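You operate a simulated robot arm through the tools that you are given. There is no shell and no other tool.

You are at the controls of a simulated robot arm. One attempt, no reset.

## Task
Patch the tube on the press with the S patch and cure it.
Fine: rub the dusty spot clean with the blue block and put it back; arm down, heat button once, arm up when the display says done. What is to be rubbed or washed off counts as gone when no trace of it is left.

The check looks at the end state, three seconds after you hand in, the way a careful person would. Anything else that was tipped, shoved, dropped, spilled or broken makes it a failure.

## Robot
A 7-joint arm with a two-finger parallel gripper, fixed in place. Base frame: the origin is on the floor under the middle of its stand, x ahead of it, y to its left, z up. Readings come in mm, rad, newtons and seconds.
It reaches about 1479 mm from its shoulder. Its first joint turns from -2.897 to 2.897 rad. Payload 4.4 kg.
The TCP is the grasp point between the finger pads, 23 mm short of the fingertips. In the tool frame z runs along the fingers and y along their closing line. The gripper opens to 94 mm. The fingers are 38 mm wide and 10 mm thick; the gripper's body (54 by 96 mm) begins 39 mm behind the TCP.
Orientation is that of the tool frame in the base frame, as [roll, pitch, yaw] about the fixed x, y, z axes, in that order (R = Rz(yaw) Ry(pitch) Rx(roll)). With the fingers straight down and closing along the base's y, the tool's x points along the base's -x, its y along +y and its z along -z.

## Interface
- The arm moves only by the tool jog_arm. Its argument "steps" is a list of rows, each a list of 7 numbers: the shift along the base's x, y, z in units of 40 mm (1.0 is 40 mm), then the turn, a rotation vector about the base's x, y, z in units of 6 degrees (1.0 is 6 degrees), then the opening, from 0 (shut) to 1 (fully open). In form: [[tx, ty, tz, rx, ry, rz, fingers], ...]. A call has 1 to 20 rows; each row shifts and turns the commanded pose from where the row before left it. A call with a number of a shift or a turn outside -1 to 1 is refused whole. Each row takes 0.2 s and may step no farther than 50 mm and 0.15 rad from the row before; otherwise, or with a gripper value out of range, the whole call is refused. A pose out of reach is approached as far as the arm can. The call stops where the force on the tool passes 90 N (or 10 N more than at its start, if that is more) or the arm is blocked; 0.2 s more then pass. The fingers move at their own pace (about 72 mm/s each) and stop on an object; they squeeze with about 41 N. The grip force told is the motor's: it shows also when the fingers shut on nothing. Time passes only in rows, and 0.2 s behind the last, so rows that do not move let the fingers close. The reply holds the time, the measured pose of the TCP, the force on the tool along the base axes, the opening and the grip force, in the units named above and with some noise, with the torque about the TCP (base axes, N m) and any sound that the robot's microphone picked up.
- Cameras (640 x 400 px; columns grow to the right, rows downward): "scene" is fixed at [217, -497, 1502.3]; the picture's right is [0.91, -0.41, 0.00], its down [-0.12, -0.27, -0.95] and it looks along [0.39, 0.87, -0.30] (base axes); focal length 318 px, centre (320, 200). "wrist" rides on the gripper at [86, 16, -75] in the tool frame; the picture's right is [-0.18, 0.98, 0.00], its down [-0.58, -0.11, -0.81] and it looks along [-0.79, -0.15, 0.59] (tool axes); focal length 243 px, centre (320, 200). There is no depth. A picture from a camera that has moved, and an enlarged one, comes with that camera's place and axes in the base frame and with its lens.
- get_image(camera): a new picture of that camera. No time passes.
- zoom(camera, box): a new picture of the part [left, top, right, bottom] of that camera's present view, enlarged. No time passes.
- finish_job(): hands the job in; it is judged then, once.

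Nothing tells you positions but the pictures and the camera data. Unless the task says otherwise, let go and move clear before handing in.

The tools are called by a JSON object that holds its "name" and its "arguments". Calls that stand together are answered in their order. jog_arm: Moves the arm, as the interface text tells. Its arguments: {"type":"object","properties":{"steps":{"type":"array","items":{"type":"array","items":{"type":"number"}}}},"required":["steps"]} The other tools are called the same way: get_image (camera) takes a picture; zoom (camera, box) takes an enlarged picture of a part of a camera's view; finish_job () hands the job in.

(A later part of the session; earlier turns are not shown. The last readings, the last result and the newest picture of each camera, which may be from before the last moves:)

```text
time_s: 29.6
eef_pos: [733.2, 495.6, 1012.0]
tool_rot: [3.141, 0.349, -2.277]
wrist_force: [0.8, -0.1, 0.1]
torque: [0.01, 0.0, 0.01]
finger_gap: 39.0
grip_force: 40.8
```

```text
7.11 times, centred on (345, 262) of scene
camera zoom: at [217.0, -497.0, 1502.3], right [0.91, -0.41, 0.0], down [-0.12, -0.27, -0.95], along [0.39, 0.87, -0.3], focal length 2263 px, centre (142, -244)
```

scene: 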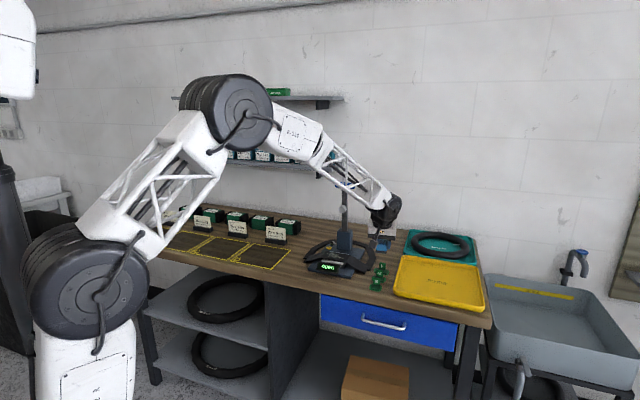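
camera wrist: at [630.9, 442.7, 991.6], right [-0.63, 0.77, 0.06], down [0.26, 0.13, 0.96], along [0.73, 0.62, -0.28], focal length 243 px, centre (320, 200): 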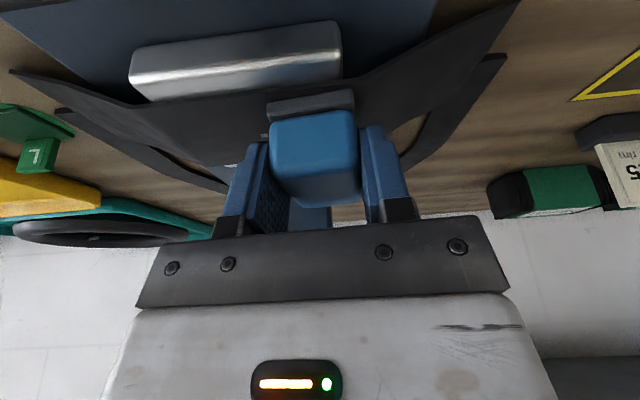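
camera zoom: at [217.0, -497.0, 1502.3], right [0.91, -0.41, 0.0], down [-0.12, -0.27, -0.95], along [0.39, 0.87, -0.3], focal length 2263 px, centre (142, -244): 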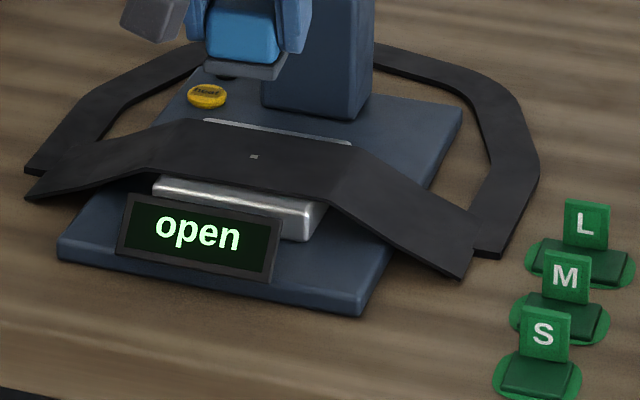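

The tube is clean. Now I'll take the block back along the same path to its home spot.

{"name": "jog_arm", "arguments": {"steps": [[0.642, -0.642, 0, 0, 0, 0, 0.3], [0.642, -0.642, 0, 0, 0, 0, 0.3], [0.642, -0.642, 0, 0, 0, 0, 0.3], [0.642, -0.642, 0, 0, 0, 0, 0.3], [0.642, -0.642, 0, 0, 0, 0, 0.3], [0.605, 0.605, 0, 0, 0, 0, 0.3], [0.605, 0.605, 0, 0, 0, 0, 0.3], [0.605, 0.605, 0, 0, 0, 0, 0.3], [0.605, 0.605, 0, 0, 0, 0, 0.3], [0, 0, -0.8, 0, 0, 0, 0.3], [0, 0, -0.8, 0, 0, 0, 0.3], [0, 0, -0.6, 0, 0, 0, 0.3], [0, 0, 0, 0, 0, 0, 0.3]]}}

{"name": "get_image", "arguments": {"camera": "wrist"}}

{"name": "zoom", "arguments": {"camera": "scene", "box": [340, 200, 440, 300]}}

```text
time_s: 32.4
eef_pos: [959.0, 464.7, 923.3]
tool_rot: [-3.141, 0.349, -2.278]
wrist_force: [0.1, -0.7, -1.6]
torque: [-0.02, 0.0, -0.01]
finger_gap: 39.2
grip_force: 41.5
```

```text
taken
camera wrist: at [877.3, 392.9, 964.5], right [-0.63, 0.77, 0.06], down [0.26, 0.13, 0.96], along [0.73, 0.62, -0.28], focal length 243 px, centre (320, 200)
```

wrist: 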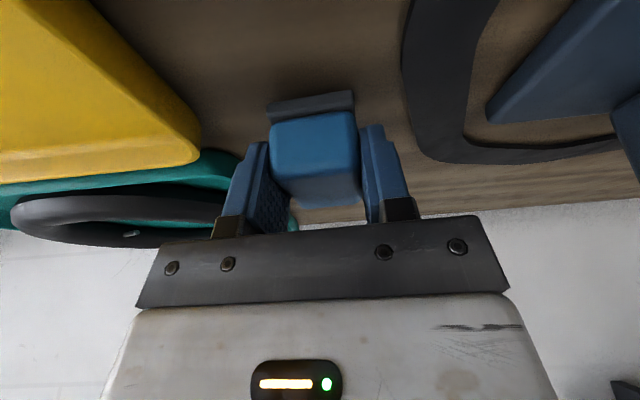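

```text
4.00 times, centred on (390, 250) of scene
camera zoom: at [217.0, -497.0, 1502.3], right [0.91, -0.41, 0.0], down [-0.12, -0.27, -0.95], along [0.39, 0.87, -0.3], focal length 1273 px, centre (40, 0)
```

zoom: 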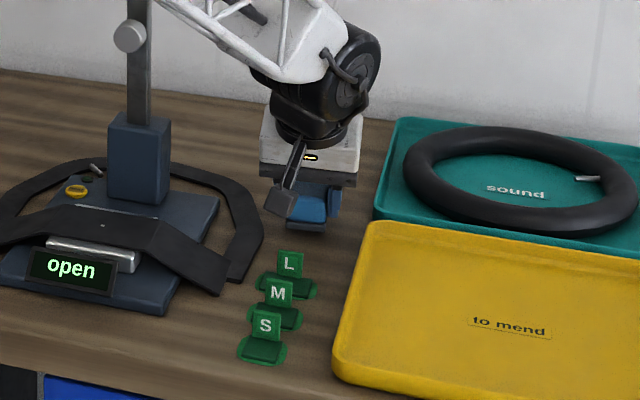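

{"name": "jog_arm", "arguments": {"steps": [[0, 0, -0.1, 0, 0, 0, 0.3], [0, 0, -0.05, 0, 0, 0, 0.3], [0, 0, 0, 0, 0, 0, 0.3]]}}

{"name": "jog_arm", "arguments": {"steps": [[0, 0, -0.025, 0, 0, 0, 0.3], [0, 0, 0, 0, 0, 0, 0.3]]}}

{"name": "jog_arm", "arguments": {"steps": [[0, 0, -0.015, 0, 0, 0, 0.3], [0, 0, 0, 0, 0, 0, 0.3]]}}

```text
time_s: 33.2
eef_pos: [958.8, 465.6, 918.6]
tool_rot: [-3.141, 0.349, -2.276]
wrist_force: [-0.4, -0.5, -0.8]
torque: [0.0, 0.01, -0.03]
finger_gap: 39.3
grip_force: 41.1
```

```text
time_s: 33.8
eef_pos: [958.2, 464.7, 917.6]
tool_rot: [-3.141, 0.35, -2.278]
wrist_force: [-0.4, 0.2, -0.9]
torque: [0.0, 0.0, -0.01]
finger_gap: 39.1
grip_force: 41.0
```

```text
time_s: 34.4
eef_pos: [958.8, 464.3, 916.4]
tool_rot: [-3.141, 0.35, -2.277]
wrist_force: [0.2, 0.2, -0.6]
torque: [-0.01, -0.01, 0.01]
finger_gap: 39.2
grip_force: 40.7
```

{"name": "jog_arm", "arguments": {"steps": [[0, 0, -0.015, 0, 0, 0, 0.3], [0, 0, 0, 0, 0, 0, 0.3]]}}

{"name": "jog_arm", "arguments": {"steps": [[0, 0, -0.015, 0, 0, 0, 0.3], [0, 0, 0, 0, 0, 0, 0.3]]}}

{"name": "zoom", "arguments": {"camera": "wrist", "box": [240, 60, 400, 180]}}

```text
time_s: 35.0
eef_pos: [959.2, 464.1, 915.8]
tool_rot: [-3.141, 0.348, -2.281]
wrist_force: [0.3, 1.2, -0.7]
torque: [0.0, -0.02, -0.02]
finger_gap: 39.1
grip_force: 41.1
```

```text
time_s: 35.6
eef_pos: [958.6, 464.0, 915.4]
tool_rot: [3.14, 0.35, -2.277]
wrist_force: [0.4, -0.6, -1.0]
torque: [-0.01, 0.01, 0.02]
finger_gap: 39.0
grip_force: 40.9
```

```text
3.33 times, centred on (320, 120) of wrist
camera zoom: at [877.1, 392.6, 954.9], right [-0.63, 0.77, 0.06], down [0.26, 0.14, 0.96], along [0.73, 0.62, -0.28], focal length 809 px, centre (320, 467)
```

zoom: 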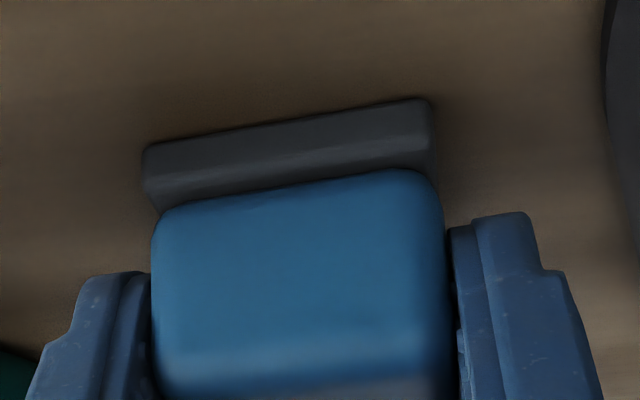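

{"name": "jog_arm", "arguments": {"steps": [[0, 0, -0.02, 0, 0, 0, 0.3], [0, 0, 0, 0, 0, 0, 0.3]]}}

{"name": "jog_arm", "arguments": {"steps": [[0, 0, -0.02, 0, 0, 0, 0.3], [0, 0, 0, 0, 0, 0, 0.3]]}}

{"name": "jog_arm", "arguments": {"steps": [[0, 0, -0.02, 0, 0, 0, 0.3], [0, 0, 0, 0, 0, 0, 0.3]]}}

```text
time_s: 36.2
eef_pos: [958.8, 464.1, 915.5]
tool_rot: [3.14, 0.349, -2.278]
wrist_force: [-0.4, -1.1, 5.2]
torque: [-0.16, 0.12, 0.04]
finger_gap: 39.4
grip_force: 40.7
```

```text
time_s: 36.8
eef_pos: [959.1, 464.7, 914.9]
tool_rot: [-3.14, 0.352, -2.279]
wrist_force: [-0.4, -3.6, 15.2]
torque: [-0.2, 0.14, 0.05]
finger_gap: 39.4
grip_force: 41.3
```

```text
time_s: 37.4
eef_pos: [958.0, 464.4, 915.0]
tool_rot: [-3.14, 0.35, -2.278]
wrist_force: [5.5, 2.8, 25.9]
torque: [0.0, -0.01, 0.02]
finger_gap: 39.2
grip_force: 40.9
```

The block is firmly on the bench. I'll ease off a little, open the fingers gently and back out upward.

{"name": "jog_arm", "arguments": {"steps": [[0, 0, 0.045, 0, 0, 0, 0.3], [0, 0, 0, 0, 0, 0, 0.66], [0, 0, 0, 0, 0, 0, 0.66], [0, 0, 0, 0, 0, 0, 0.66]]}}

{"name": "get_image", "arguments": {"camera": "wrist"}}

```text
time_s: 38.4
eef_pos: [958.4, 464.6, 914.1]
tool_rot: [-3.141, 0.349, -2.278]
wrist_force: [-0.4, 0.0, 0.2]
torque: [0.01, -0.04, 0.01]
finger_gap: 61.9
grip_force: 0.0
```

```text
taken
camera wrist: at [876.5, 392.2, 954.1], right [-0.63, 0.77, 0.06], down [0.26, 0.14, 0.96], along [0.73, 0.62, -0.29], focal length 243 px, centre (320, 200)
```

wrist: 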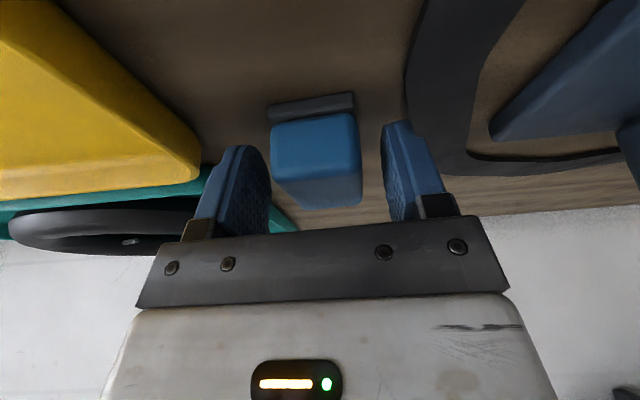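

{"name": "jog_arm", "arguments": {"steps": [[0, 0, 0.7, 0, 0, 0, 0.66], [0, 0, 0.9, 0, 0, 0, 0.66], [0, 0, 0.9, 0, 0, 0, 0.66], [-0.8, -0.8, 0, 0, 0, 0, 0.66], [-0.8, -0.8, 0, 0, 0, 0, 0.66], [-0.8, -0.8, 0, 0, 0, 0, 0.66], [-0.8, -0.8, 0, 0, 0, 0, 0.66], [-0.8, -0.8, 0, 0, 0, 0, 0.66], [0, 0, 0, 0, 0, 0, 0.66]]}}

{"name": "get_image", "arguments": {"camera": "wrist"}}

{"name": "zoom", "arguments": {"camera": "scene", "box": [340, 200, 440, 300]}}

```text
time_s: 40.4
eef_pos: [797.3, 303.4, 1014.8]
tool_rot: [3.141, 0.349, -2.277]
wrist_force: [0.3, 0.3, 0.2]
torque: [-0.02, 0.0, -0.03]
finger_gap: 62.0
grip_force: 0.0
```

```text
taken
camera wrist: at [715.8, 231.7, 1053.1], right [-0.63, 0.77, 0.06], down [0.26, 0.14, 0.96], along [0.73, 0.62, -0.28], focal length 243 px, centre (320, 200)
```

wrist: 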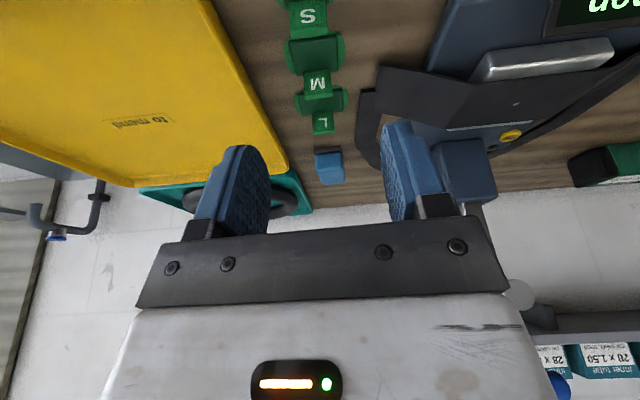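

```text
4.00 times, centred on (390, 250) of scene
camera zoom: at [217.0, -497.0, 1502.3], right [0.91, -0.41, 0.0], down [-0.12, -0.27, -0.95], along [0.39, 0.87, -0.3], focal length 1273 px, centre (40, 0)
```

zoom: 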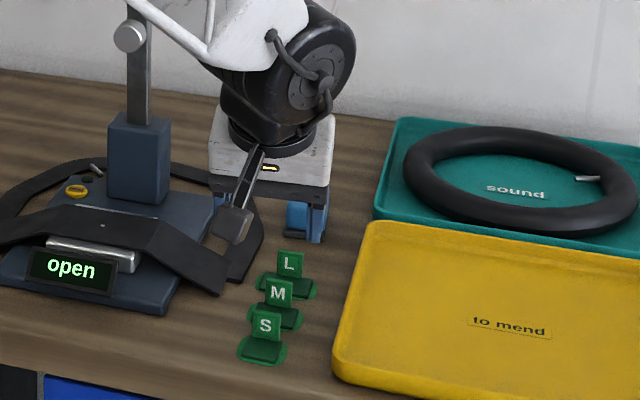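

The block is back in its place. I'll zoom on the S, M and L patches to locate the S tab.

{"name": "zoom", "arguments": {"camera": "wrist", "box": [260, 0, 360, 70]}}

{"name": "zoom", "arguments": {"camera": "wrist", "box": [260, 60, 380, 200]}}

{"name": "zoom", "arguments": {"camera": "scene", "box": [365, 255, 415, 300]}}

```text
5.71 times, centred on (310, 35) of wrist
camera zoom: at [715.8, 231.7, 1053.1], right [-0.63, 0.77, 0.06], down [0.26, 0.14, 0.96], along [0.73, 0.62, -0.28], focal length 1386 px, centre (377, 1143)
```

zoom: 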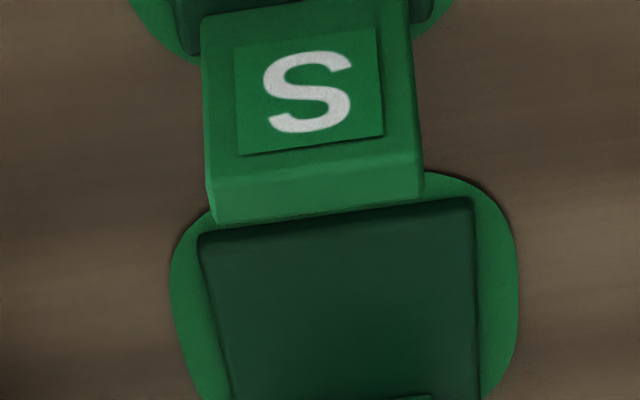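

```text
2.86 times, centred on (320, 130) of wrist
camera zoom: at [715.8, 231.7, 1053.1], right [-0.63, 0.77, 0.06], down [0.26, 0.14, 0.96], along [0.73, 0.62, -0.28], focal length 693 px, centre (320, 400)
```

zoom: 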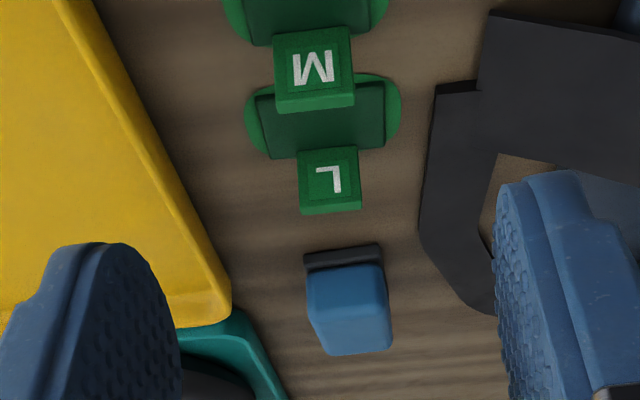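

```text
8.89 times, centred on (390, 278) of scene
camera zoom: at [217.0, -497.0, 1502.3], right [0.91, -0.41, 0.0], down [-0.12, -0.27, -0.95], along [0.39, 0.87, -0.3], focal length 2829 px, centre (-302, -489)
```

zoom: 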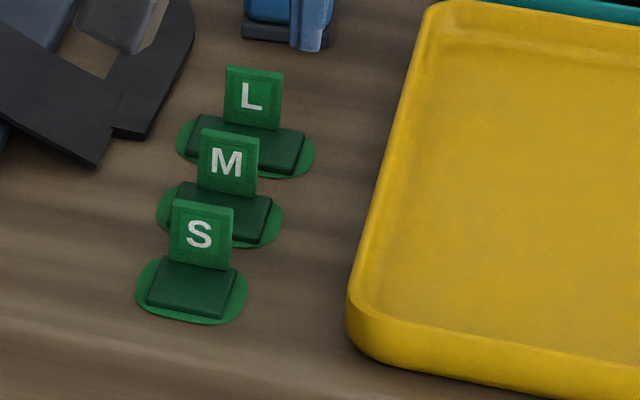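

The S tab is about 25 mm wide and 4 mm thick, with its top at z≈903, about 13 mm ahead of the tool. I'll turn the gripper to match it, narrow the opening and drop to just above it to check alignment.

{"name": "jog_arm", "arguments": {"steps": [[0.394, 0.37, -0.3, 0, 0, -0.733, 0.53], [0, 0, -0.8, 0, 0, 0, 0.53], [0, 0, -0.76, 0, 0, 0, 0.53], [0, 0, 0, 0, 0, 0, 0.53]]}}

{"name": "get_image", "arguments": {"camera": "wrist"}}

{"name": "zoom", "arguments": {"camera": "scene", "box": [345, 235, 425, 300]}}

```text
time_s: 41.4
eef_pos: [816.1, 319.7, 940.8]
tool_rot: [-3.141, 0.35, -2.354]
wrist_force: [-0.3, -0.6, 0.2]
torque: [-0.02, -0.01, 0.01]
finger_gap: 49.8
grip_force: 0.0
```

```text
taken
camera wrist: at [728.5, 254.5, 979.7], right [-0.57, 0.82, 0.06], down [0.27, 0.11, 0.96], along [0.77, 0.57, -0.28], focal length 243 px, centre (320, 200)
```

wrist: 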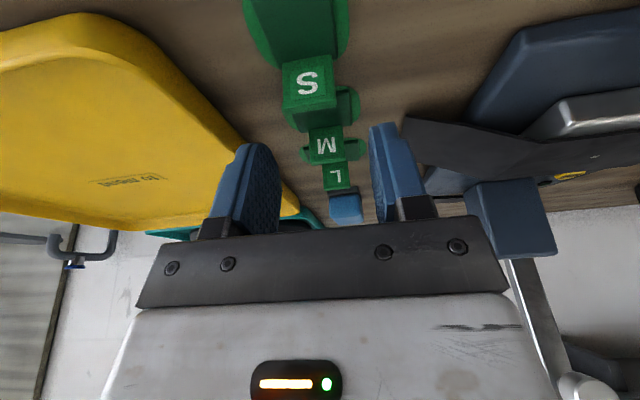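

```text
6.15 times, centred on (385, 268) of scene
camera zoom: at [217.0, -497.0, 1502.3], right [0.91, -0.41, 0.0], down [-0.12, -0.27, -0.95], along [0.39, 0.87, -0.3], focal length 1958 px, centre (-80, -215)
```

zoom: 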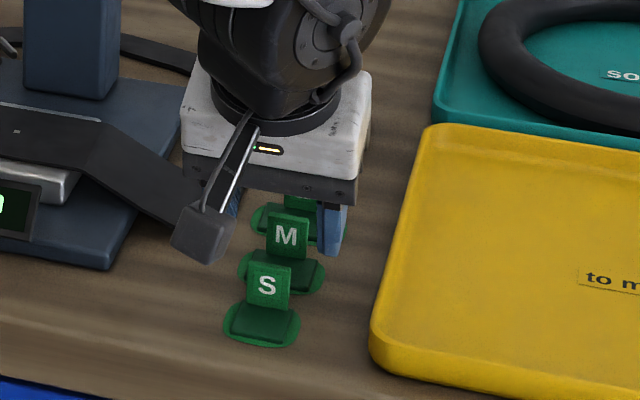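

{"name": "zoom", "arguments": {"camera": "wrist", "box": [230, 0, 390, 120]}}

```text
3.33 times, centred on (310, 60) of wrist
camera zoom: at [728.5, 254.5, 979.7], right [-0.57, 0.82, 0.06], down [0.27, 0.11, 0.96], along [0.77, 0.57, -0.28], focal length 809 px, centre (353, 667)
```

zoom: 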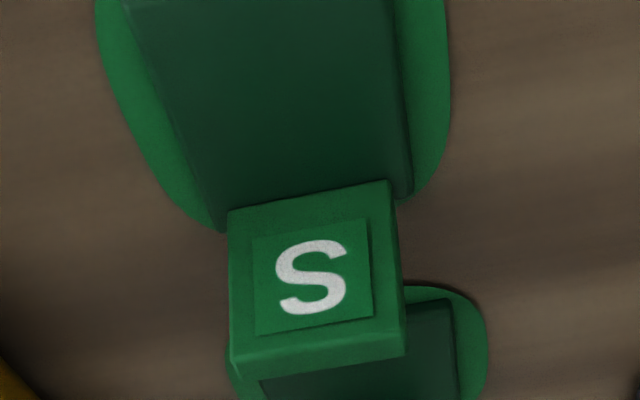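

The tab is nearly centred. I'll make a small correction and go down so the fingers straddle it.

{"name": "jog_arm", "arguments": {"steps": [[-0.018, -0.053, -0.2, 0, 0, -0.2, 0.53], [0, 0, -0.25, 0, 0, 0, 0.53], [0, 0, -0.15, 0, 0, 0, 0.53], [0, 0, 0, 0, 0, 0, 0.53]]}}

{"name": "get_image", "arguments": {"camera": "wrist"}}

{"name": "zoom", "arguments": {"camera": "scene", "box": [355, 240, 415, 300]}}

```text
time_s: 42.4
eef_pos: [813.5, 318.1, 914.9]
tool_rot: [3.141, 0.348, -2.377]
wrist_force: [-1.0, 0.7, -0.4]
torque: [-0.03, 0.03, -0.02]
finger_gap: 49.9
grip_force: 0.0
```

```text
taken
camera wrist: at [725.9, 254.2, 954.9], right [-0.56, 0.83, 0.06], down [0.27, 0.11, 0.96], along [0.79, 0.55, -0.28], focal length 243 px, centre (320, 200)
```

wrist: 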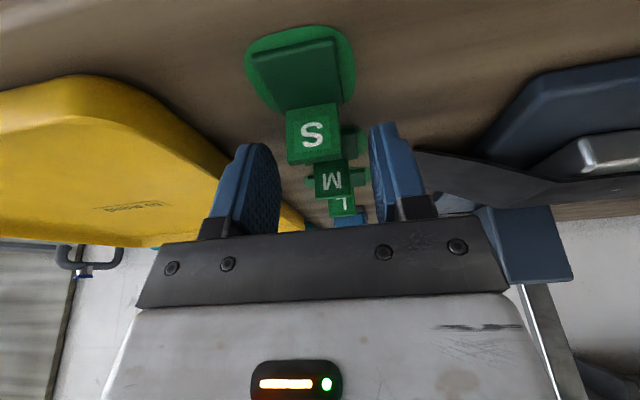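

```text
6.67 times, centred on (385, 270) of scene
camera zoom: at [217.0, -497.0, 1502.3], right [0.91, -0.41, 0.0], down [-0.12, -0.27, -0.95], along [0.39, 0.87, -0.3], focal length 2122 px, centre (-113, -267)
```

zoom: 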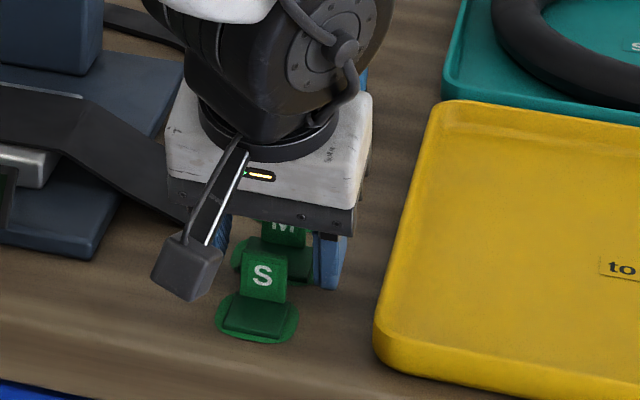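

{"name": "jog_arm", "arguments": {"steps": [[0, 0, 0, 0, 0, 0, 0.32], [0, 0, 0, 0, 0, 0, 0.32]]}}

{"name": "zoom", "arguments": {"camera": "wrist", "box": [230, 10, 410, 230]}}

```text
time_s: 43.0
eef_pos: [813.4, 317.8, 915.7]
tool_rot: [3.142, 0.348, -2.375]
wrist_force: [-0.2, 0.9, 0.3]
torque: [0.01, 0.0, -0.02]
finger_gap: 29.9
grip_force: 0.0
```

```text
1.82 times, centred on (320, 120) of wrist
camera zoom: at [726.0, 254.2, 955.0], right [-0.56, 0.83, 0.06], down [0.27, 0.11, 0.96], along [0.79, 0.55, -0.28], focal length 441 px, centre (320, 346)
```

zoom: 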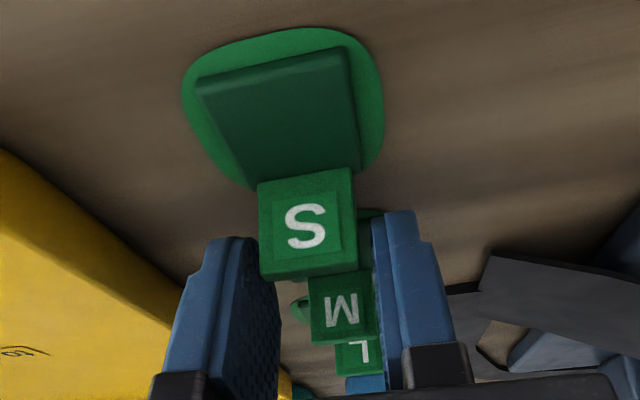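

The tab lies between the rounded pads. Closing to grip it.

{"name": "jog_arm", "arguments": {"steps": [[0, 0, 0, 0, 0, 0, 0.15], [0, 0, 0, 0, 0, 0, 0.15], [0, 0, 0, 0, 0, 0, 0.15]]}}

{"name": "zoom", "arguments": {"camera": "wrist", "box": [230, 10, 410, 230]}}

```text
time_s: 43.8
eef_pos: [814.4, 317.2, 915.5]
tool_rot: [3.141, 0.349, -2.376]
wrist_force: [0.2, 0.4, -0.1]
torque: [-0.03, 0.03, 0.04]
finger_gap: 22.4
grip_force: 40.8
```

```text
1.82 times, centred on (320, 120) of wrist
camera zoom: at [726.0, 254.2, 955.1], right [-0.56, 0.83, 0.06], down [0.27, 0.11, 0.96], along [0.79, 0.55, -0.28], focal length 441 px, centre (320, 346)
```

zoom: 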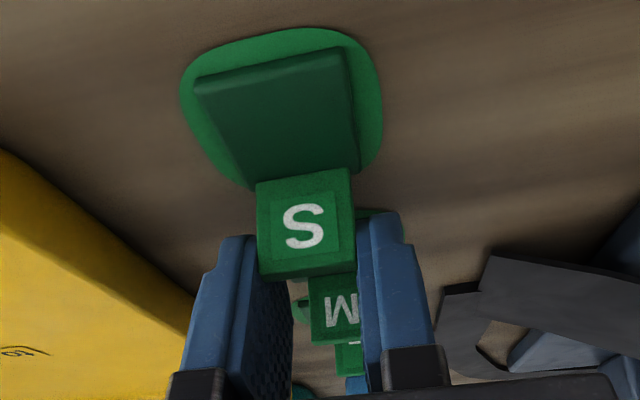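

The grip holds at 22.4 mm. I'll zoom in to check how deep the tab sits in the pads before lifting.

{"name": "zoom", "arguments": {"camera": "wrist", "box": [285, 95, 355, 175]}}

{"name": "zoom", "arguments": {"camera": "scene", "box": [360, 250, 410, 295]}}

```text
5.00 times, centred on (320, 135) of wrist
camera zoom: at [726.0, 254.2, 955.1], right [-0.56, 0.83, 0.06], down [0.27, 0.11, 0.96], along [0.79, 0.55, -0.28], focal length 1213 px, centre (320, 525)
```

zoom: 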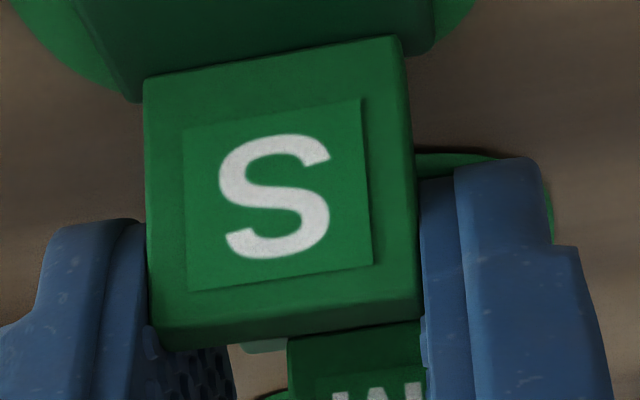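

```text
8.89 times, centred on (385, 272) of scene
camera zoom: at [217.0, -497.0, 1502.3], right [0.91, -0.41, 0.0], down [-0.12, -0.27, -0.95], along [0.39, 0.87, -0.3], focal length 2829 px, centre (-258, -444)
```

zoom: 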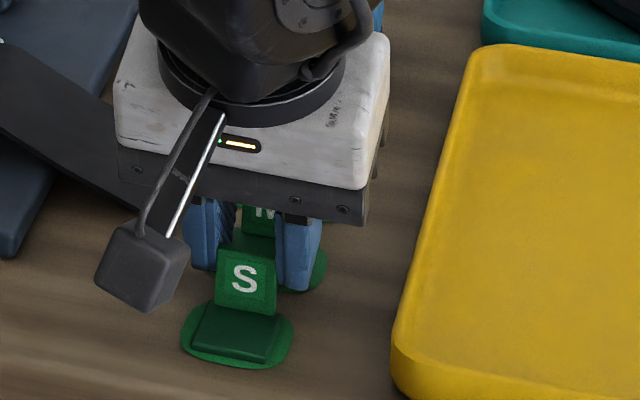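

The tab is only held by the front edge of the pads. I'll open, move 8 mm toward the front and grip it again for a deeper hold.

{"name": "jog_arm", "arguments": {"steps": [[0, 0, 0, 0, 0, 0, 0.34], [0, 0, 0, 0, 0, 0, 0.34], [-0.071, -0.071, 0, 0, 0, 0, 0.34], [-0.07, -0.07, 0, 0, 0, 0, 0.34], [0, 0, 0, 0, 0, 0, 0.34]]}}

{"name": "zoom", "arguments": {"camera": "wrist", "box": [250, 40, 390, 210]}}

{"name": "zoom", "arguments": {"camera": "scene", "box": [360, 250, 410, 295]}}

```text
time_s: 45.0
eef_pos: [808.1, 313.1, 915.5]
tool_rot: [3.141, 0.352, -2.375]
wrist_force: [0.0, -0.1, -1.0]
torque: [-0.03, 0.01, 0.04]
finger_gap: 32.0
grip_force: 0.0
```

```text
2.35 times, centred on (320, 125) of wrist
camera zoom: at [720.3, 247.9, 955.1], right [-0.56, 0.83, 0.06], down [0.27, 0.11, 0.96], along [0.79, 0.55, -0.28], focal length 571 px, centre (320, 376)
```

zoom: 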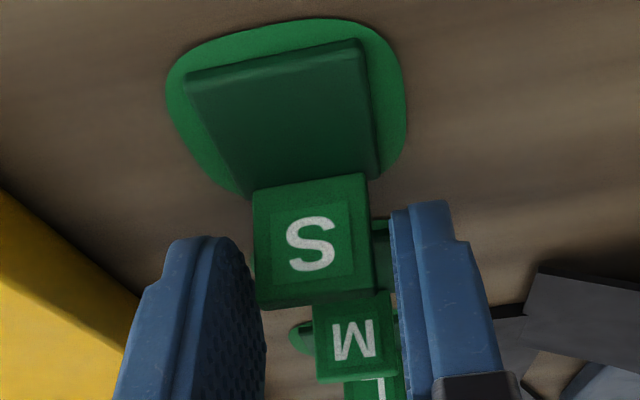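

```text
8.89 times, centred on (385, 272) of scene
camera zoom: at [217.0, -497.0, 1502.3], right [0.91, -0.41, 0.0], down [-0.12, -0.27, -0.95], along [0.39, 0.87, -0.3], focal length 2829 px, centre (-258, -444)
```

zoom: 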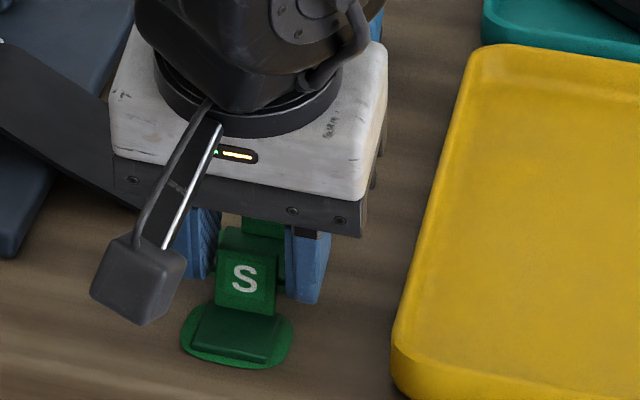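

{"name": "jog_arm", "arguments": {"steps": [[0, 0, -0.03, 0, 0, 0, 0.34], [0, 0, 0, 0, 0, 0, 0.15], [0, 0, 0, 0, 0, 0, 0.15], [0, 0, 0, 0, 0, 0, 0.15]]}}

{"name": "zoom", "arguments": {"camera": "wrist", "box": [250, 40, 390, 210]}}

```text
time_s: 46.0
eef_pos: [807.2, 311.9, 915.9]
tool_rot: [-3.141, 0.35, -2.377]
wrist_force: [0.4, -0.5, 0.2]
torque: [0.02, 0.0, 0.01]
finger_gap: 22.6
grip_force: 41.0
```

```text
2.35 times, centred on (320, 125) of wrist
camera zoom: at [720.1, 247.6, 954.4], right [-0.56, 0.83, 0.06], down [0.27, 0.11, 0.96], along [0.79, 0.55, -0.28], focal length 571 px, centre (320, 376)
```

zoom: 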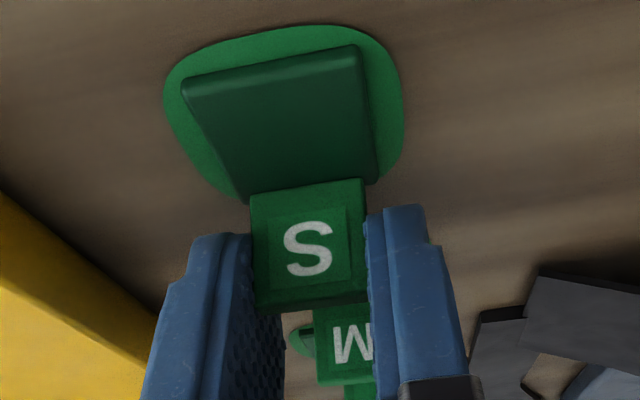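

The tab is now held well. I'll lift the S patch slowly and check that only S comes up.

{"name": "jog_arm", "arguments": {"steps": [[0, 0, 0.2, 0, 0, 0, 0.15], [0, 0, 0.5, 0, 0, 0, 0.15], [0, 0, 0.9, 0, 0, 0, 0.15], [0, 0, 0.9, 0, 0, 0, 0.15], [0, 0, 0, 0, 0, 0, 0.15]]}}

{"name": "get_image", "arguments": {"camera": "wrist"}}

{"name": "zoom", "arguments": {"camera": "scene", "box": [340, 220, 430, 300]}}

```text
time_s: 47.2
eef_pos: [807.9, 312.0, 1015.6]
tool_rot: [-3.141, 0.348, -2.375]
wrist_force: [1.0, 0.2, -0.2]
torque: [-0.01, 0.0, 0.01]
finger_gap: 22.6
grip_force: 41.3
```

```text
taken
camera wrist: at [720.3, 248.5, 1054.9], right [-0.56, 0.83, 0.06], down [0.27, 0.11, 0.96], along [0.79, 0.55, -0.29], focal length 243 px, centre (320, 200)
```

wrist: 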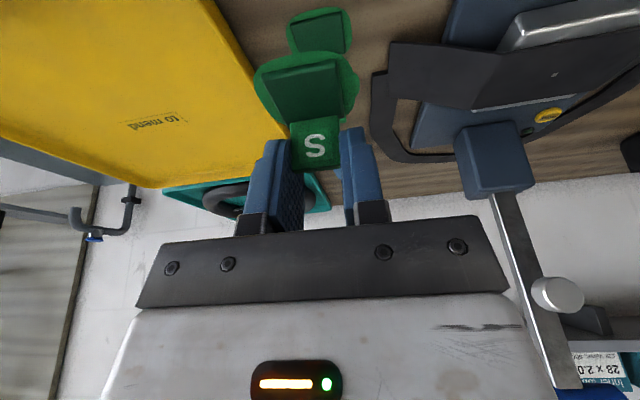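

```text
5.00 times, centred on (385, 260) of scene
camera zoom: at [217.0, -497.0, 1502.3], right [0.91, -0.41, 0.0], down [-0.12, -0.27, -0.95], along [0.39, 0.87, -0.3], focal length 1591 px, centre (-5, -100)
```

zoom: 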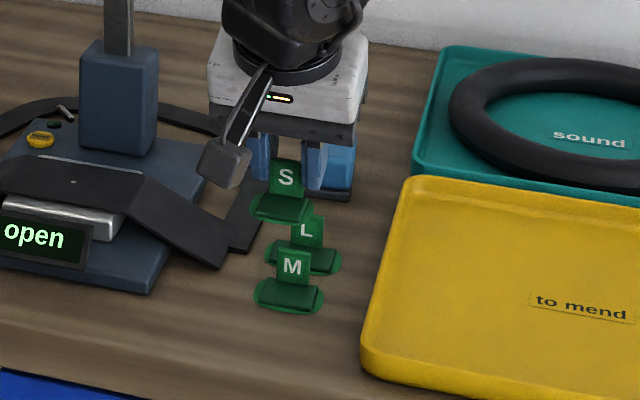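

S is lifted cleanly, and M and L haven't moved. Next I'll carry it across to the press, staying in front of the lever.

{"name": "jog_arm", "arguments": {"steps": [[-0.6346, 0.6346, 0, 0, 0, 0, 0.15], [-0.6346, 0.6346, 0, 0, 0, 0, 0.15], [-0.6346, 0.6346, 0, 0, 0, 0, 0.15], [-0.6346, 0.6346, 0, 0, 0, 0, 0.15], [-0.6346, 0.6346, 0, 0, 0, 0, 0.15], [0.631, 0.631, 0, 0, 0, 0, 0.15], [0.631, 0.631, 0, 0, 0, 0, 0.15], [0, 0, 0, 0, 0, 0, 0.15]]}}

{"name": "get_image", "arguments": {"camera": "wrist"}}

{"name": "zoom", "arguments": {"camera": "scene", "box": [280, 170, 400, 290]}}

```text
time_s: 49.0
eef_pos: [732.4, 490.1, 1013.5]
tool_rot: [-3.142, 0.349, -2.375]
wrist_force: [-0.5, -0.9, -0.4]
torque: [0.01, -0.01, 0.0]
finger_gap: 22.8
grip_force: 41.0
```

```text
taken
camera wrist: at [643.5, 427.4, 1053.4], right [-0.56, 0.83, 0.06], down [0.27, 0.11, 0.96], along [0.79, 0.55, -0.29], focal length 243 px, centre (320, 200)
```

wrist: 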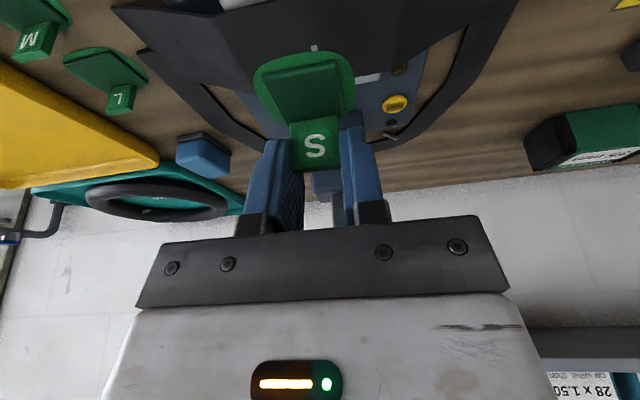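

```text
3.33 times, centred on (340, 230) of scene
camera zoom: at [217.0, -497.0, 1502.3], right [0.91, -0.41, 0.0], down [-0.12, -0.27, -0.95], along [0.39, 0.87, -0.3], focal length 1061 px, centre (253, 100)
```

zoom: 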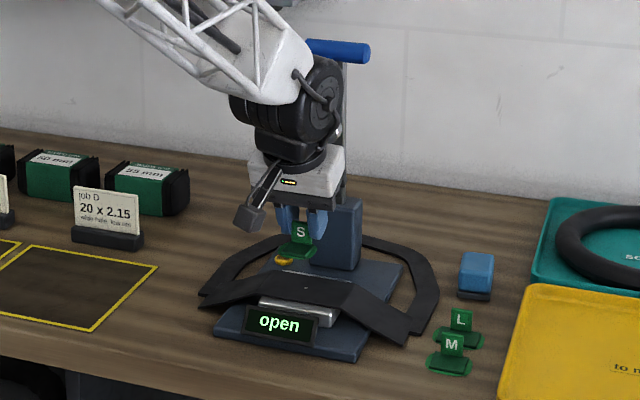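

{"name": "zoom", "arguments": {"camera": "wrist", "box": [240, 20, 380, 180]}}

{"name": "zoom", "arguments": {"camera": "wrist", "box": [290, 30, 340, 60]}}

```text
2.50 times, centred on (310, 100) of wrist
camera zoom: at [643.5, 427.4, 1053.4], right [-0.56, 0.83, 0.06], down [0.27, 0.11, 0.96], along [0.79, 0.55, -0.29], focal length 606 px, centre (345, 450)
```

zoom: 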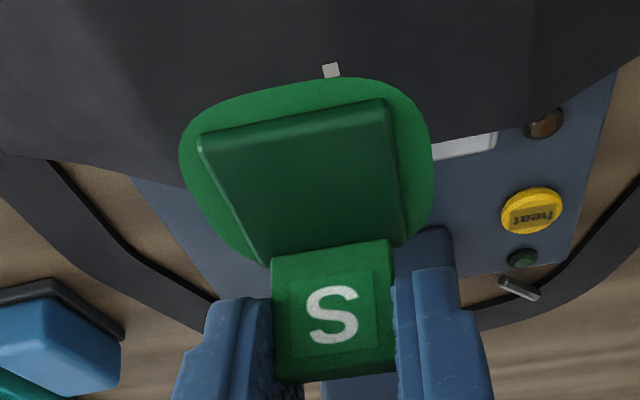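

```text
12.80 times, centred on (315, 45) of wrist
camera zoom: at [643.5, 427.4, 1053.4], right [-0.56, 0.83, 0.06], down [0.27, 0.11, 0.96], along [0.79, 0.55, -0.29], focal length 3106 px, centre (384, 2184)
```

zoom: 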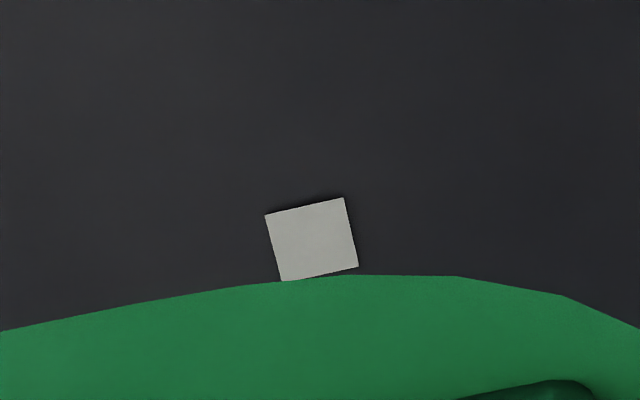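

The puncture mark is 13 mm ahead of the tool and the patch centre is 21 mm behind it, so I need about 34 mm more depth. I'll lower partway, move in, then check clearance to the lever.

{"name": "jog_arm", "arguments": {"steps": [[0, 0, -0.5, 0, 0, 0, 0.15], [0, 0, -0.5, 0, 0, 0, 0.15], [0.315, 0.291, 0, 0, 0, 0, 0.15], [0.315, 0.291, 0, 0, 0, 0, 0.15], [0, 0, 0, 0, 0, 0, 0.15]]}}

{"name": "get_image", "arguments": {"camera": "wrist"}}

{"name": "zoom", "arguments": {"camera": "scene", "box": [290, 170, 390, 290]}}

```text
time_s: 50.2
eef_pos: [757.4, 511.6, 973.4]
tool_rot: [3.141, 0.348, -2.378]
wrist_force: [-1.0, -0.2, 0.1]
torque: [-0.03, 0.0, 0.0]
finger_gap: 22.5
grip_force: 41.4
```

```text
taken
camera wrist: at [668.7, 448.1, 1013.9], right [-0.56, 0.83, 0.06], down [0.27, 0.11, 0.96], along [0.79, 0.55, -0.28], focal length 243 px, centre (320, 200)
```

wrist: 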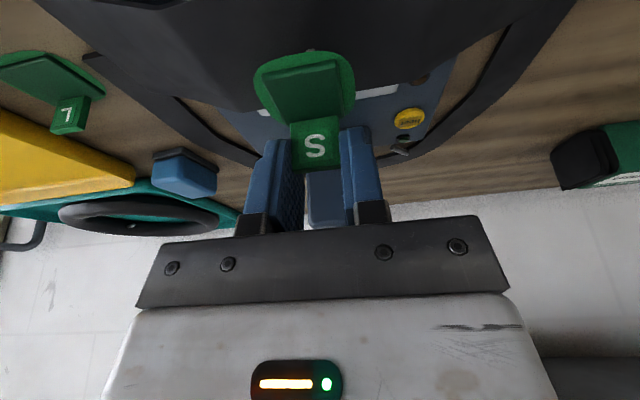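

```text
3.33 times, centred on (340, 230) of scene
camera zoom: at [217.0, -497.0, 1502.3], right [0.91, -0.41, 0.0], down [-0.12, -0.27, -0.95], along [0.39, 0.87, -0.3], focal length 1061 px, centre (253, 100)
```

zoom: 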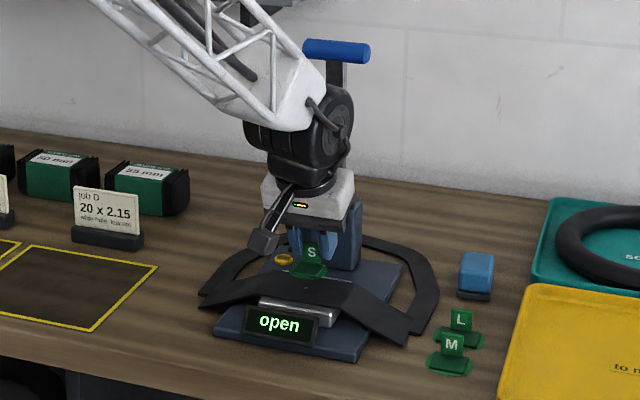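

{"name": "zoom", "arguments": {"camera": "wrist", "box": [280, 30, 340, 66]}}

```text
10.67 times, centred on (310, 48) of wrist
camera zoom: at [668.7, 448.1, 1013.9], right [-0.56, 0.83, 0.06], down [0.27, 0.11, 0.96], along [0.79, 0.55, -0.28], focal length 2588 px, centre (427, 1821)
```

zoom: 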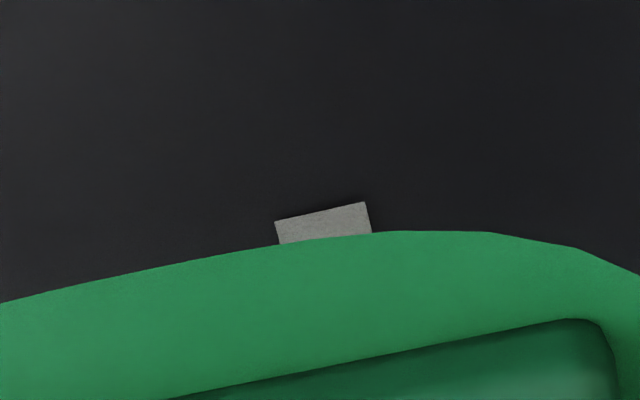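

The mark lines up under the patch centre to within about 2 mm. Lowering the patch onto the tube.

{"name": "jog_arm", "arguments": {"steps": [[-0.02, 0.02, -0.25, 0, 0, 0, 0.15], [0, 0, -0.2, 0, 0, 0, 0.15], [0, 0, 0, 0, 0, 0, 0.15]]}}

{"name": "jog_arm", "arguments": {"steps": [[0, 0, -0.05, 0, 0, 0, 0.15], [0, 0, 0, 0, 0, 0, 0.15]]}}

{"name": "jog_arm", "arguments": {"steps": [[0, 0, -0.04, 0, 0, 0, 0.15], [0, 0, 0, 0, 0, 0, 0.15]]}}

{"name": "zoom", "arguments": {"camera": "wrist", "box": [240, 20, 400, 180]}}

```text
time_s: 51.0
eef_pos: [756.5, 513.6, 956.2]
tool_rot: [3.141, 0.349, -2.375]
wrist_force: [0.2, 0.1, -0.6]
torque: [0.0, 0.01, 0.0]
finger_gap: 22.4
grip_force: 41.3
```

```text
time_s: 51.6
eef_pos: [755.4, 512.4, 955.2]
tool_rot: [-3.142, 0.35, -2.376]
wrist_force: [-0.6, -0.9, -0.7]
torque: [-0.05, 0.02, 0.01]
finger_gap: 22.4
grip_force: 40.8
```

```text
time_s: 52.2
eef_pos: [755.9, 512.7, 953.8]
tool_rot: [3.141, 0.35, -2.376]
wrist_force: [-1.0, -7.1, 8.1]
torque: [-0.35, 0.12, 0.05]
finger_gap: 22.5
grip_force: 40.7
```

```text
2.50 times, centred on (320, 100) of wrist
camera zoom: at [667.6, 449.2, 993.3], right [-0.56, 0.83, 0.06], down [0.27, 0.11, 0.96], along [0.79, 0.55, -0.28], focal length 606 px, centre (320, 450)
```

zoom: 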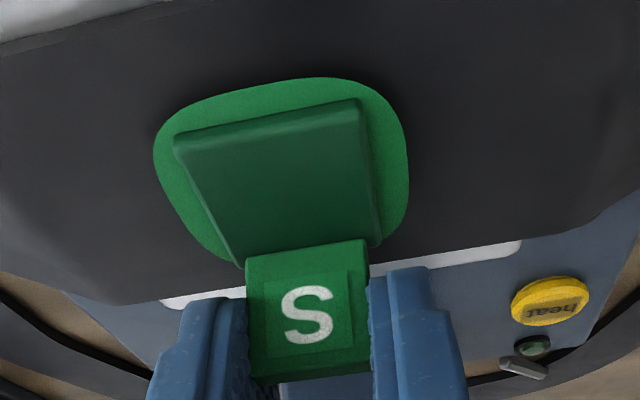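

It's in contact with 8 N. I'll press on very lightly so it seats, then let go and back off.

{"name": "jog_arm", "arguments": {"steps": [[0, 0, -0.02, 0, 0, 0, 0.15], [0, 0, 0, 0, 0, 0, 0.15], [0, 0, 0, 0, 0, 0, 0.15]]}}

{"name": "jog_arm", "arguments": {"steps": [[0, 0, 0, 0, 0, 0, 0.34], [0, 0, 0, 0, 0, 0, 0.34], [0, 0, 0, 0, 0, 0, 0.34]]}}

{"name": "zoom", "arguments": {"camera": "wrist", "box": [240, 20, 400, 180]}}

{"name": "zoom", "arguments": {"camera": "scene", "box": [300, 220, 390, 290]}}

```text
time_s: 53.0
eef_pos: [755.8, 513.3, 953.8]
tool_rot: [-3.14, 0.35, -2.375]
wrist_force: [-6.2, -18.8, 20.9]
torque: [-0.84, 0.46, 0.13]
finger_gap: 22.4
grip_force: 40.6
```

```text
time_s: 53.8
eef_pos: [755.0, 513.7, 952.3]
tool_rot: [3.141, 0.35, -2.375]
wrist_force: [0.7, -0.6, -0.1]
torque: [-0.04, -0.01, 0.0]
finger_gap: 31.9
grip_force: 0.1
```

```text
2.50 times, centred on (320, 100) of wrist
camera zoom: at [667.6, 449.7, 992.2], right [-0.56, 0.83, 0.06], down [0.27, 0.11, 0.96], along [0.79, 0.55, -0.28], focal length 606 px, centre (320, 450)
```

zoom: 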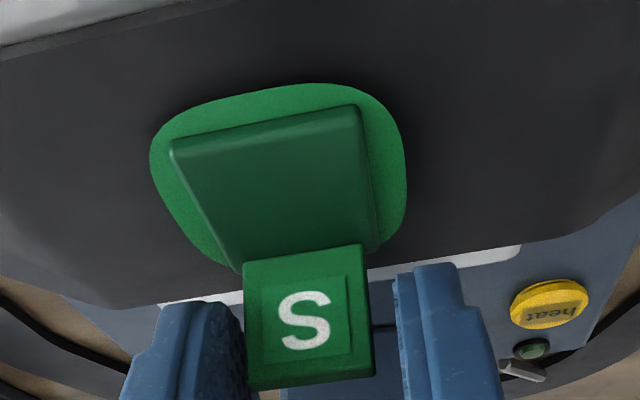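

```text
5.71 times, centred on (345, 255) of scene
camera zoom: at [217.0, -497.0, 1502.3], right [0.91, -0.41, 0.0], down [-0.12, -0.27, -0.95], along [0.39, 0.87, -0.3], focal length 1819 px, centre (177, -114)
```

zoom: 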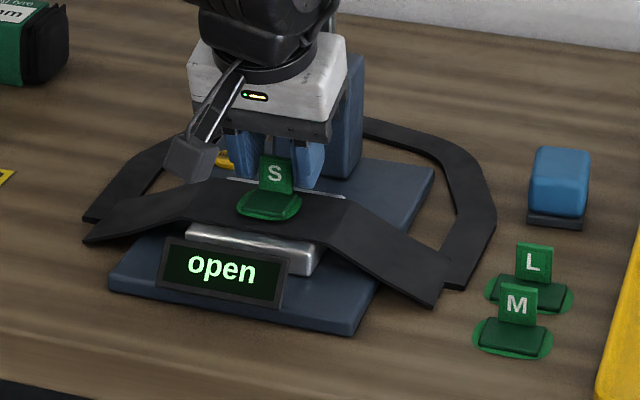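

The patch is released on the tube. I'll retreat along the tool axis and inspect the placement.

{"name": "jog_arm", "arguments": {"steps": [[-0.06, -0.06, 0.235, 0, 0, 0, 0.34], [-0.12, -0.12, 0.47, 0, 0, 0, 0.34], [-0.18, -0.18, 0.7, 0, 0, 0, 0.34], [-0.7, -0.7, 0.3, 0, 0, 0, 0.34], [-0.7, -0.7, 0.0, 0, 0, 0, 0.34], [0, 0, 0, 0, 0, 0, 0.34]]}}

{"name": "get_image", "arguments": {"camera": "wrist"}}

{"name": "zoom", "arguments": {"camera": "scene", "box": [290, 170, 390, 290]}}

{"name": "zoom", "arguments": {"camera": "scene", "box": [310, 235, 380, 285]}}

```text
time_s: 55.2
eef_pos: [686.2, 443.1, 1022.2]
tool_rot: [3.141, 0.35, -2.375]
wrist_force: [-0.3, 0.0, 0.0]
torque: [0.01, -0.02, 0.02]
finger_gap: 32.3
grip_force: 0.0
```

```text
taken
camera wrist: at [598.0, 379.5, 1061.8], right [-0.56, 0.83, 0.06], down [0.27, 0.11, 0.96], along [0.79, 0.55, -0.28], focal length 243 px, centre (320, 200)
```

wrist: 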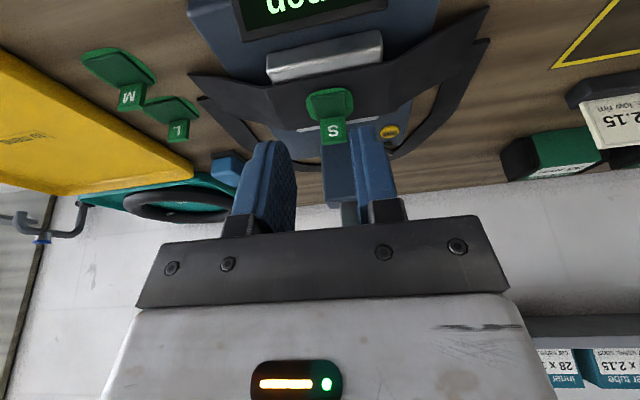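

```text
3.33 times, centred on (340, 230) of scene
camera zoom: at [217.0, -497.0, 1502.3], right [0.91, -0.41, 0.0], down [-0.12, -0.27, -0.95], along [0.39, 0.87, -0.3], focal length 1061 px, centre (253, 100)
```

zoom: 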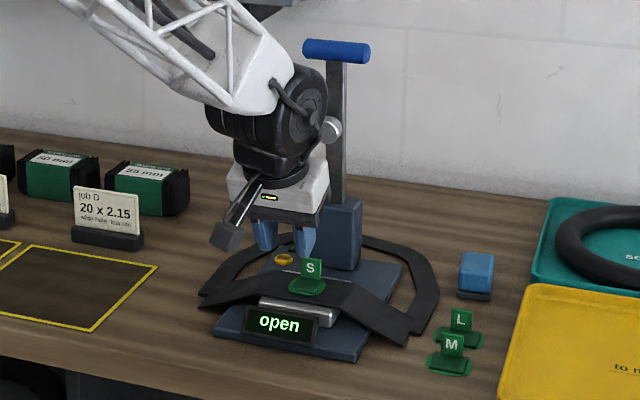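

```text
8.00 times, centred on (345, 260) of scene
camera zoom: at [217.0, -497.0, 1502.3], right [0.91, -0.41, 0.0], down [-0.12, -0.27, -0.95], along [0.39, 0.87, -0.3], focal length 2546 px, centre (120, -280)
```

zoom: 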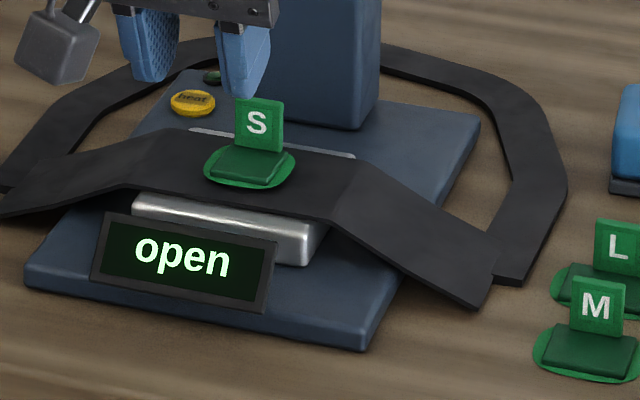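

The patch is centred over the puncture to within about 3 mm. Next is the lever, so I'll raise the arm to get a good look at the handle and pivot.

{"name": "jog_arm", "arguments": {"steps": [[-0.13, -0.13, 0.84, 0, 0, 0, 0.34], [-0.13, -0.13, 0.84, 0, 0, 0, 0.34], [-0.13, -0.13, 0.84, 0, 0, 0, 0.34], [-0.13, -0.13, 0.84, 0, 0, 0, 0.34], [-0.13, -0.13, 0.84, 0, 0, 0, 0.6], [-0.13, -0.13, 0.84, 0, 0, 0, 0.8], [-0.13, -0.13, 0.84, 0, 0, 0, 1], [-0.13, -0.13, 0.84, 0, 0, 0, 1], [0, 0, 0, 0, 0, 0, 1]]}}

{"name": "get_image", "arguments": {"camera": "wrist"}}

{"name": "get_image", "arguments": {"camera": "scene"}}

```text
time_s: 57.2
eef_pos: [642.6, 401.4, 1291.4]
tool_rot: [3.14, 0.349, -2.376]
wrist_force: [-0.4, -0.6, -0.1]
torque: [0.01, -0.04, 0.0]
finger_gap: 93.7
grip_force: 0.1
```

```text
taken
camera wrist: at [555.1, 337.7, 1330.4], right [-0.56, 0.83, 0.06], down [0.27, 0.11, 0.96], along [0.79, 0.55, -0.29], focal length 243 px, centre (320, 200)
```

wrist: 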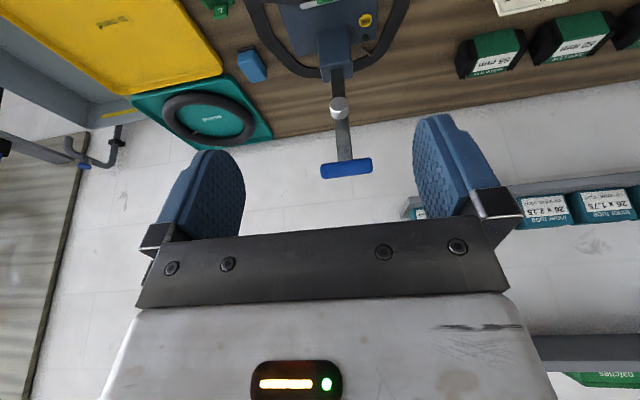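

```text
taken
```

scene: 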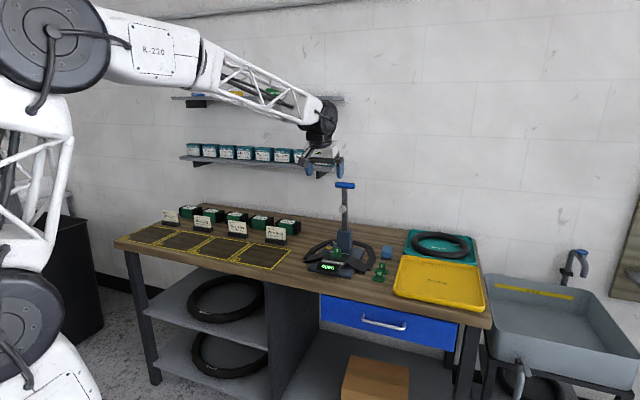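

{"name": "zoom", "arguments": {"camera": "wrist", "box": [280, 0, 400, 190]}}

{"name": "zoom", "arguments": {"camera": "scene", "box": [300, 170, 390, 280]}}

{"name": "zoom", "arguments": {"camera": "wrist", "box": [300, 70, 390, 190]}}

```text
2.11 times, centred on (340, 95) of wrist
camera zoom: at [555.1, 337.7, 1330.4], right [-0.56, 0.83, 0.06], down [0.27, 0.11, 0.96], along [0.79, 0.55, -0.29], focal length 511 px, centre (278, 421)
```

zoom: 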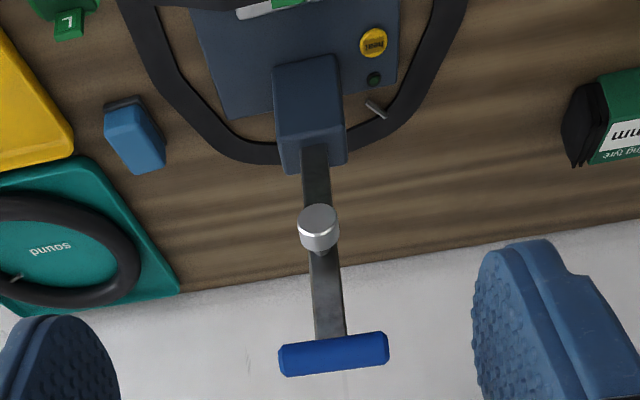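

```text
3.64 times, centred on (345, 225) of scene
camera zoom: at [217.0, -497.0, 1502.3], right [0.91, -0.41, 0.0], down [-0.12, -0.27, -0.95], along [0.39, 0.87, -0.3], focal length 1157 px, centre (229, 109)
```

zoom: 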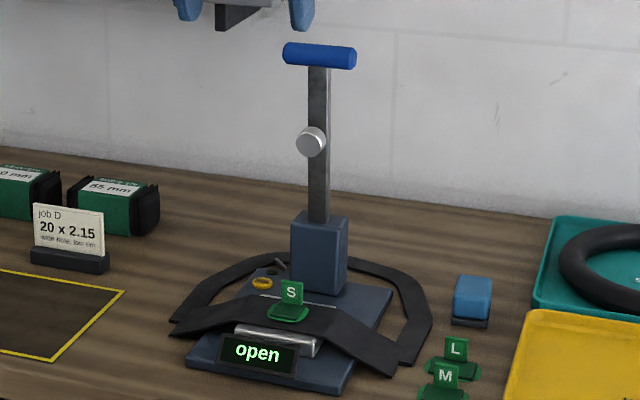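

```text
3.33 times, centred on (345, 130) of wrist
camera zoom: at [555.1, 337.7, 1330.4], right [-0.56, 0.83, 0.06], down [0.27, 0.11, 0.96], along [0.79, 0.55, -0.29], focal length 809 px, centre (237, 433)
```

zoom: 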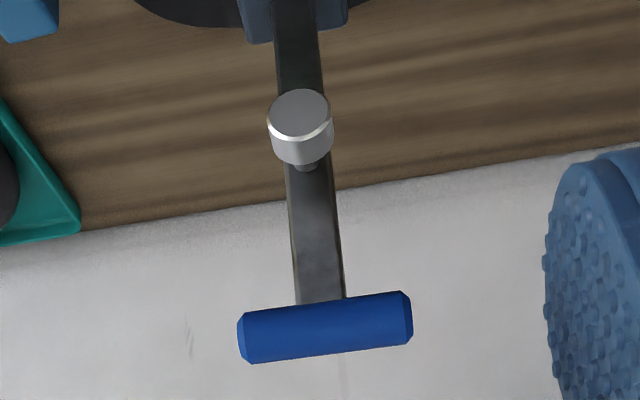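

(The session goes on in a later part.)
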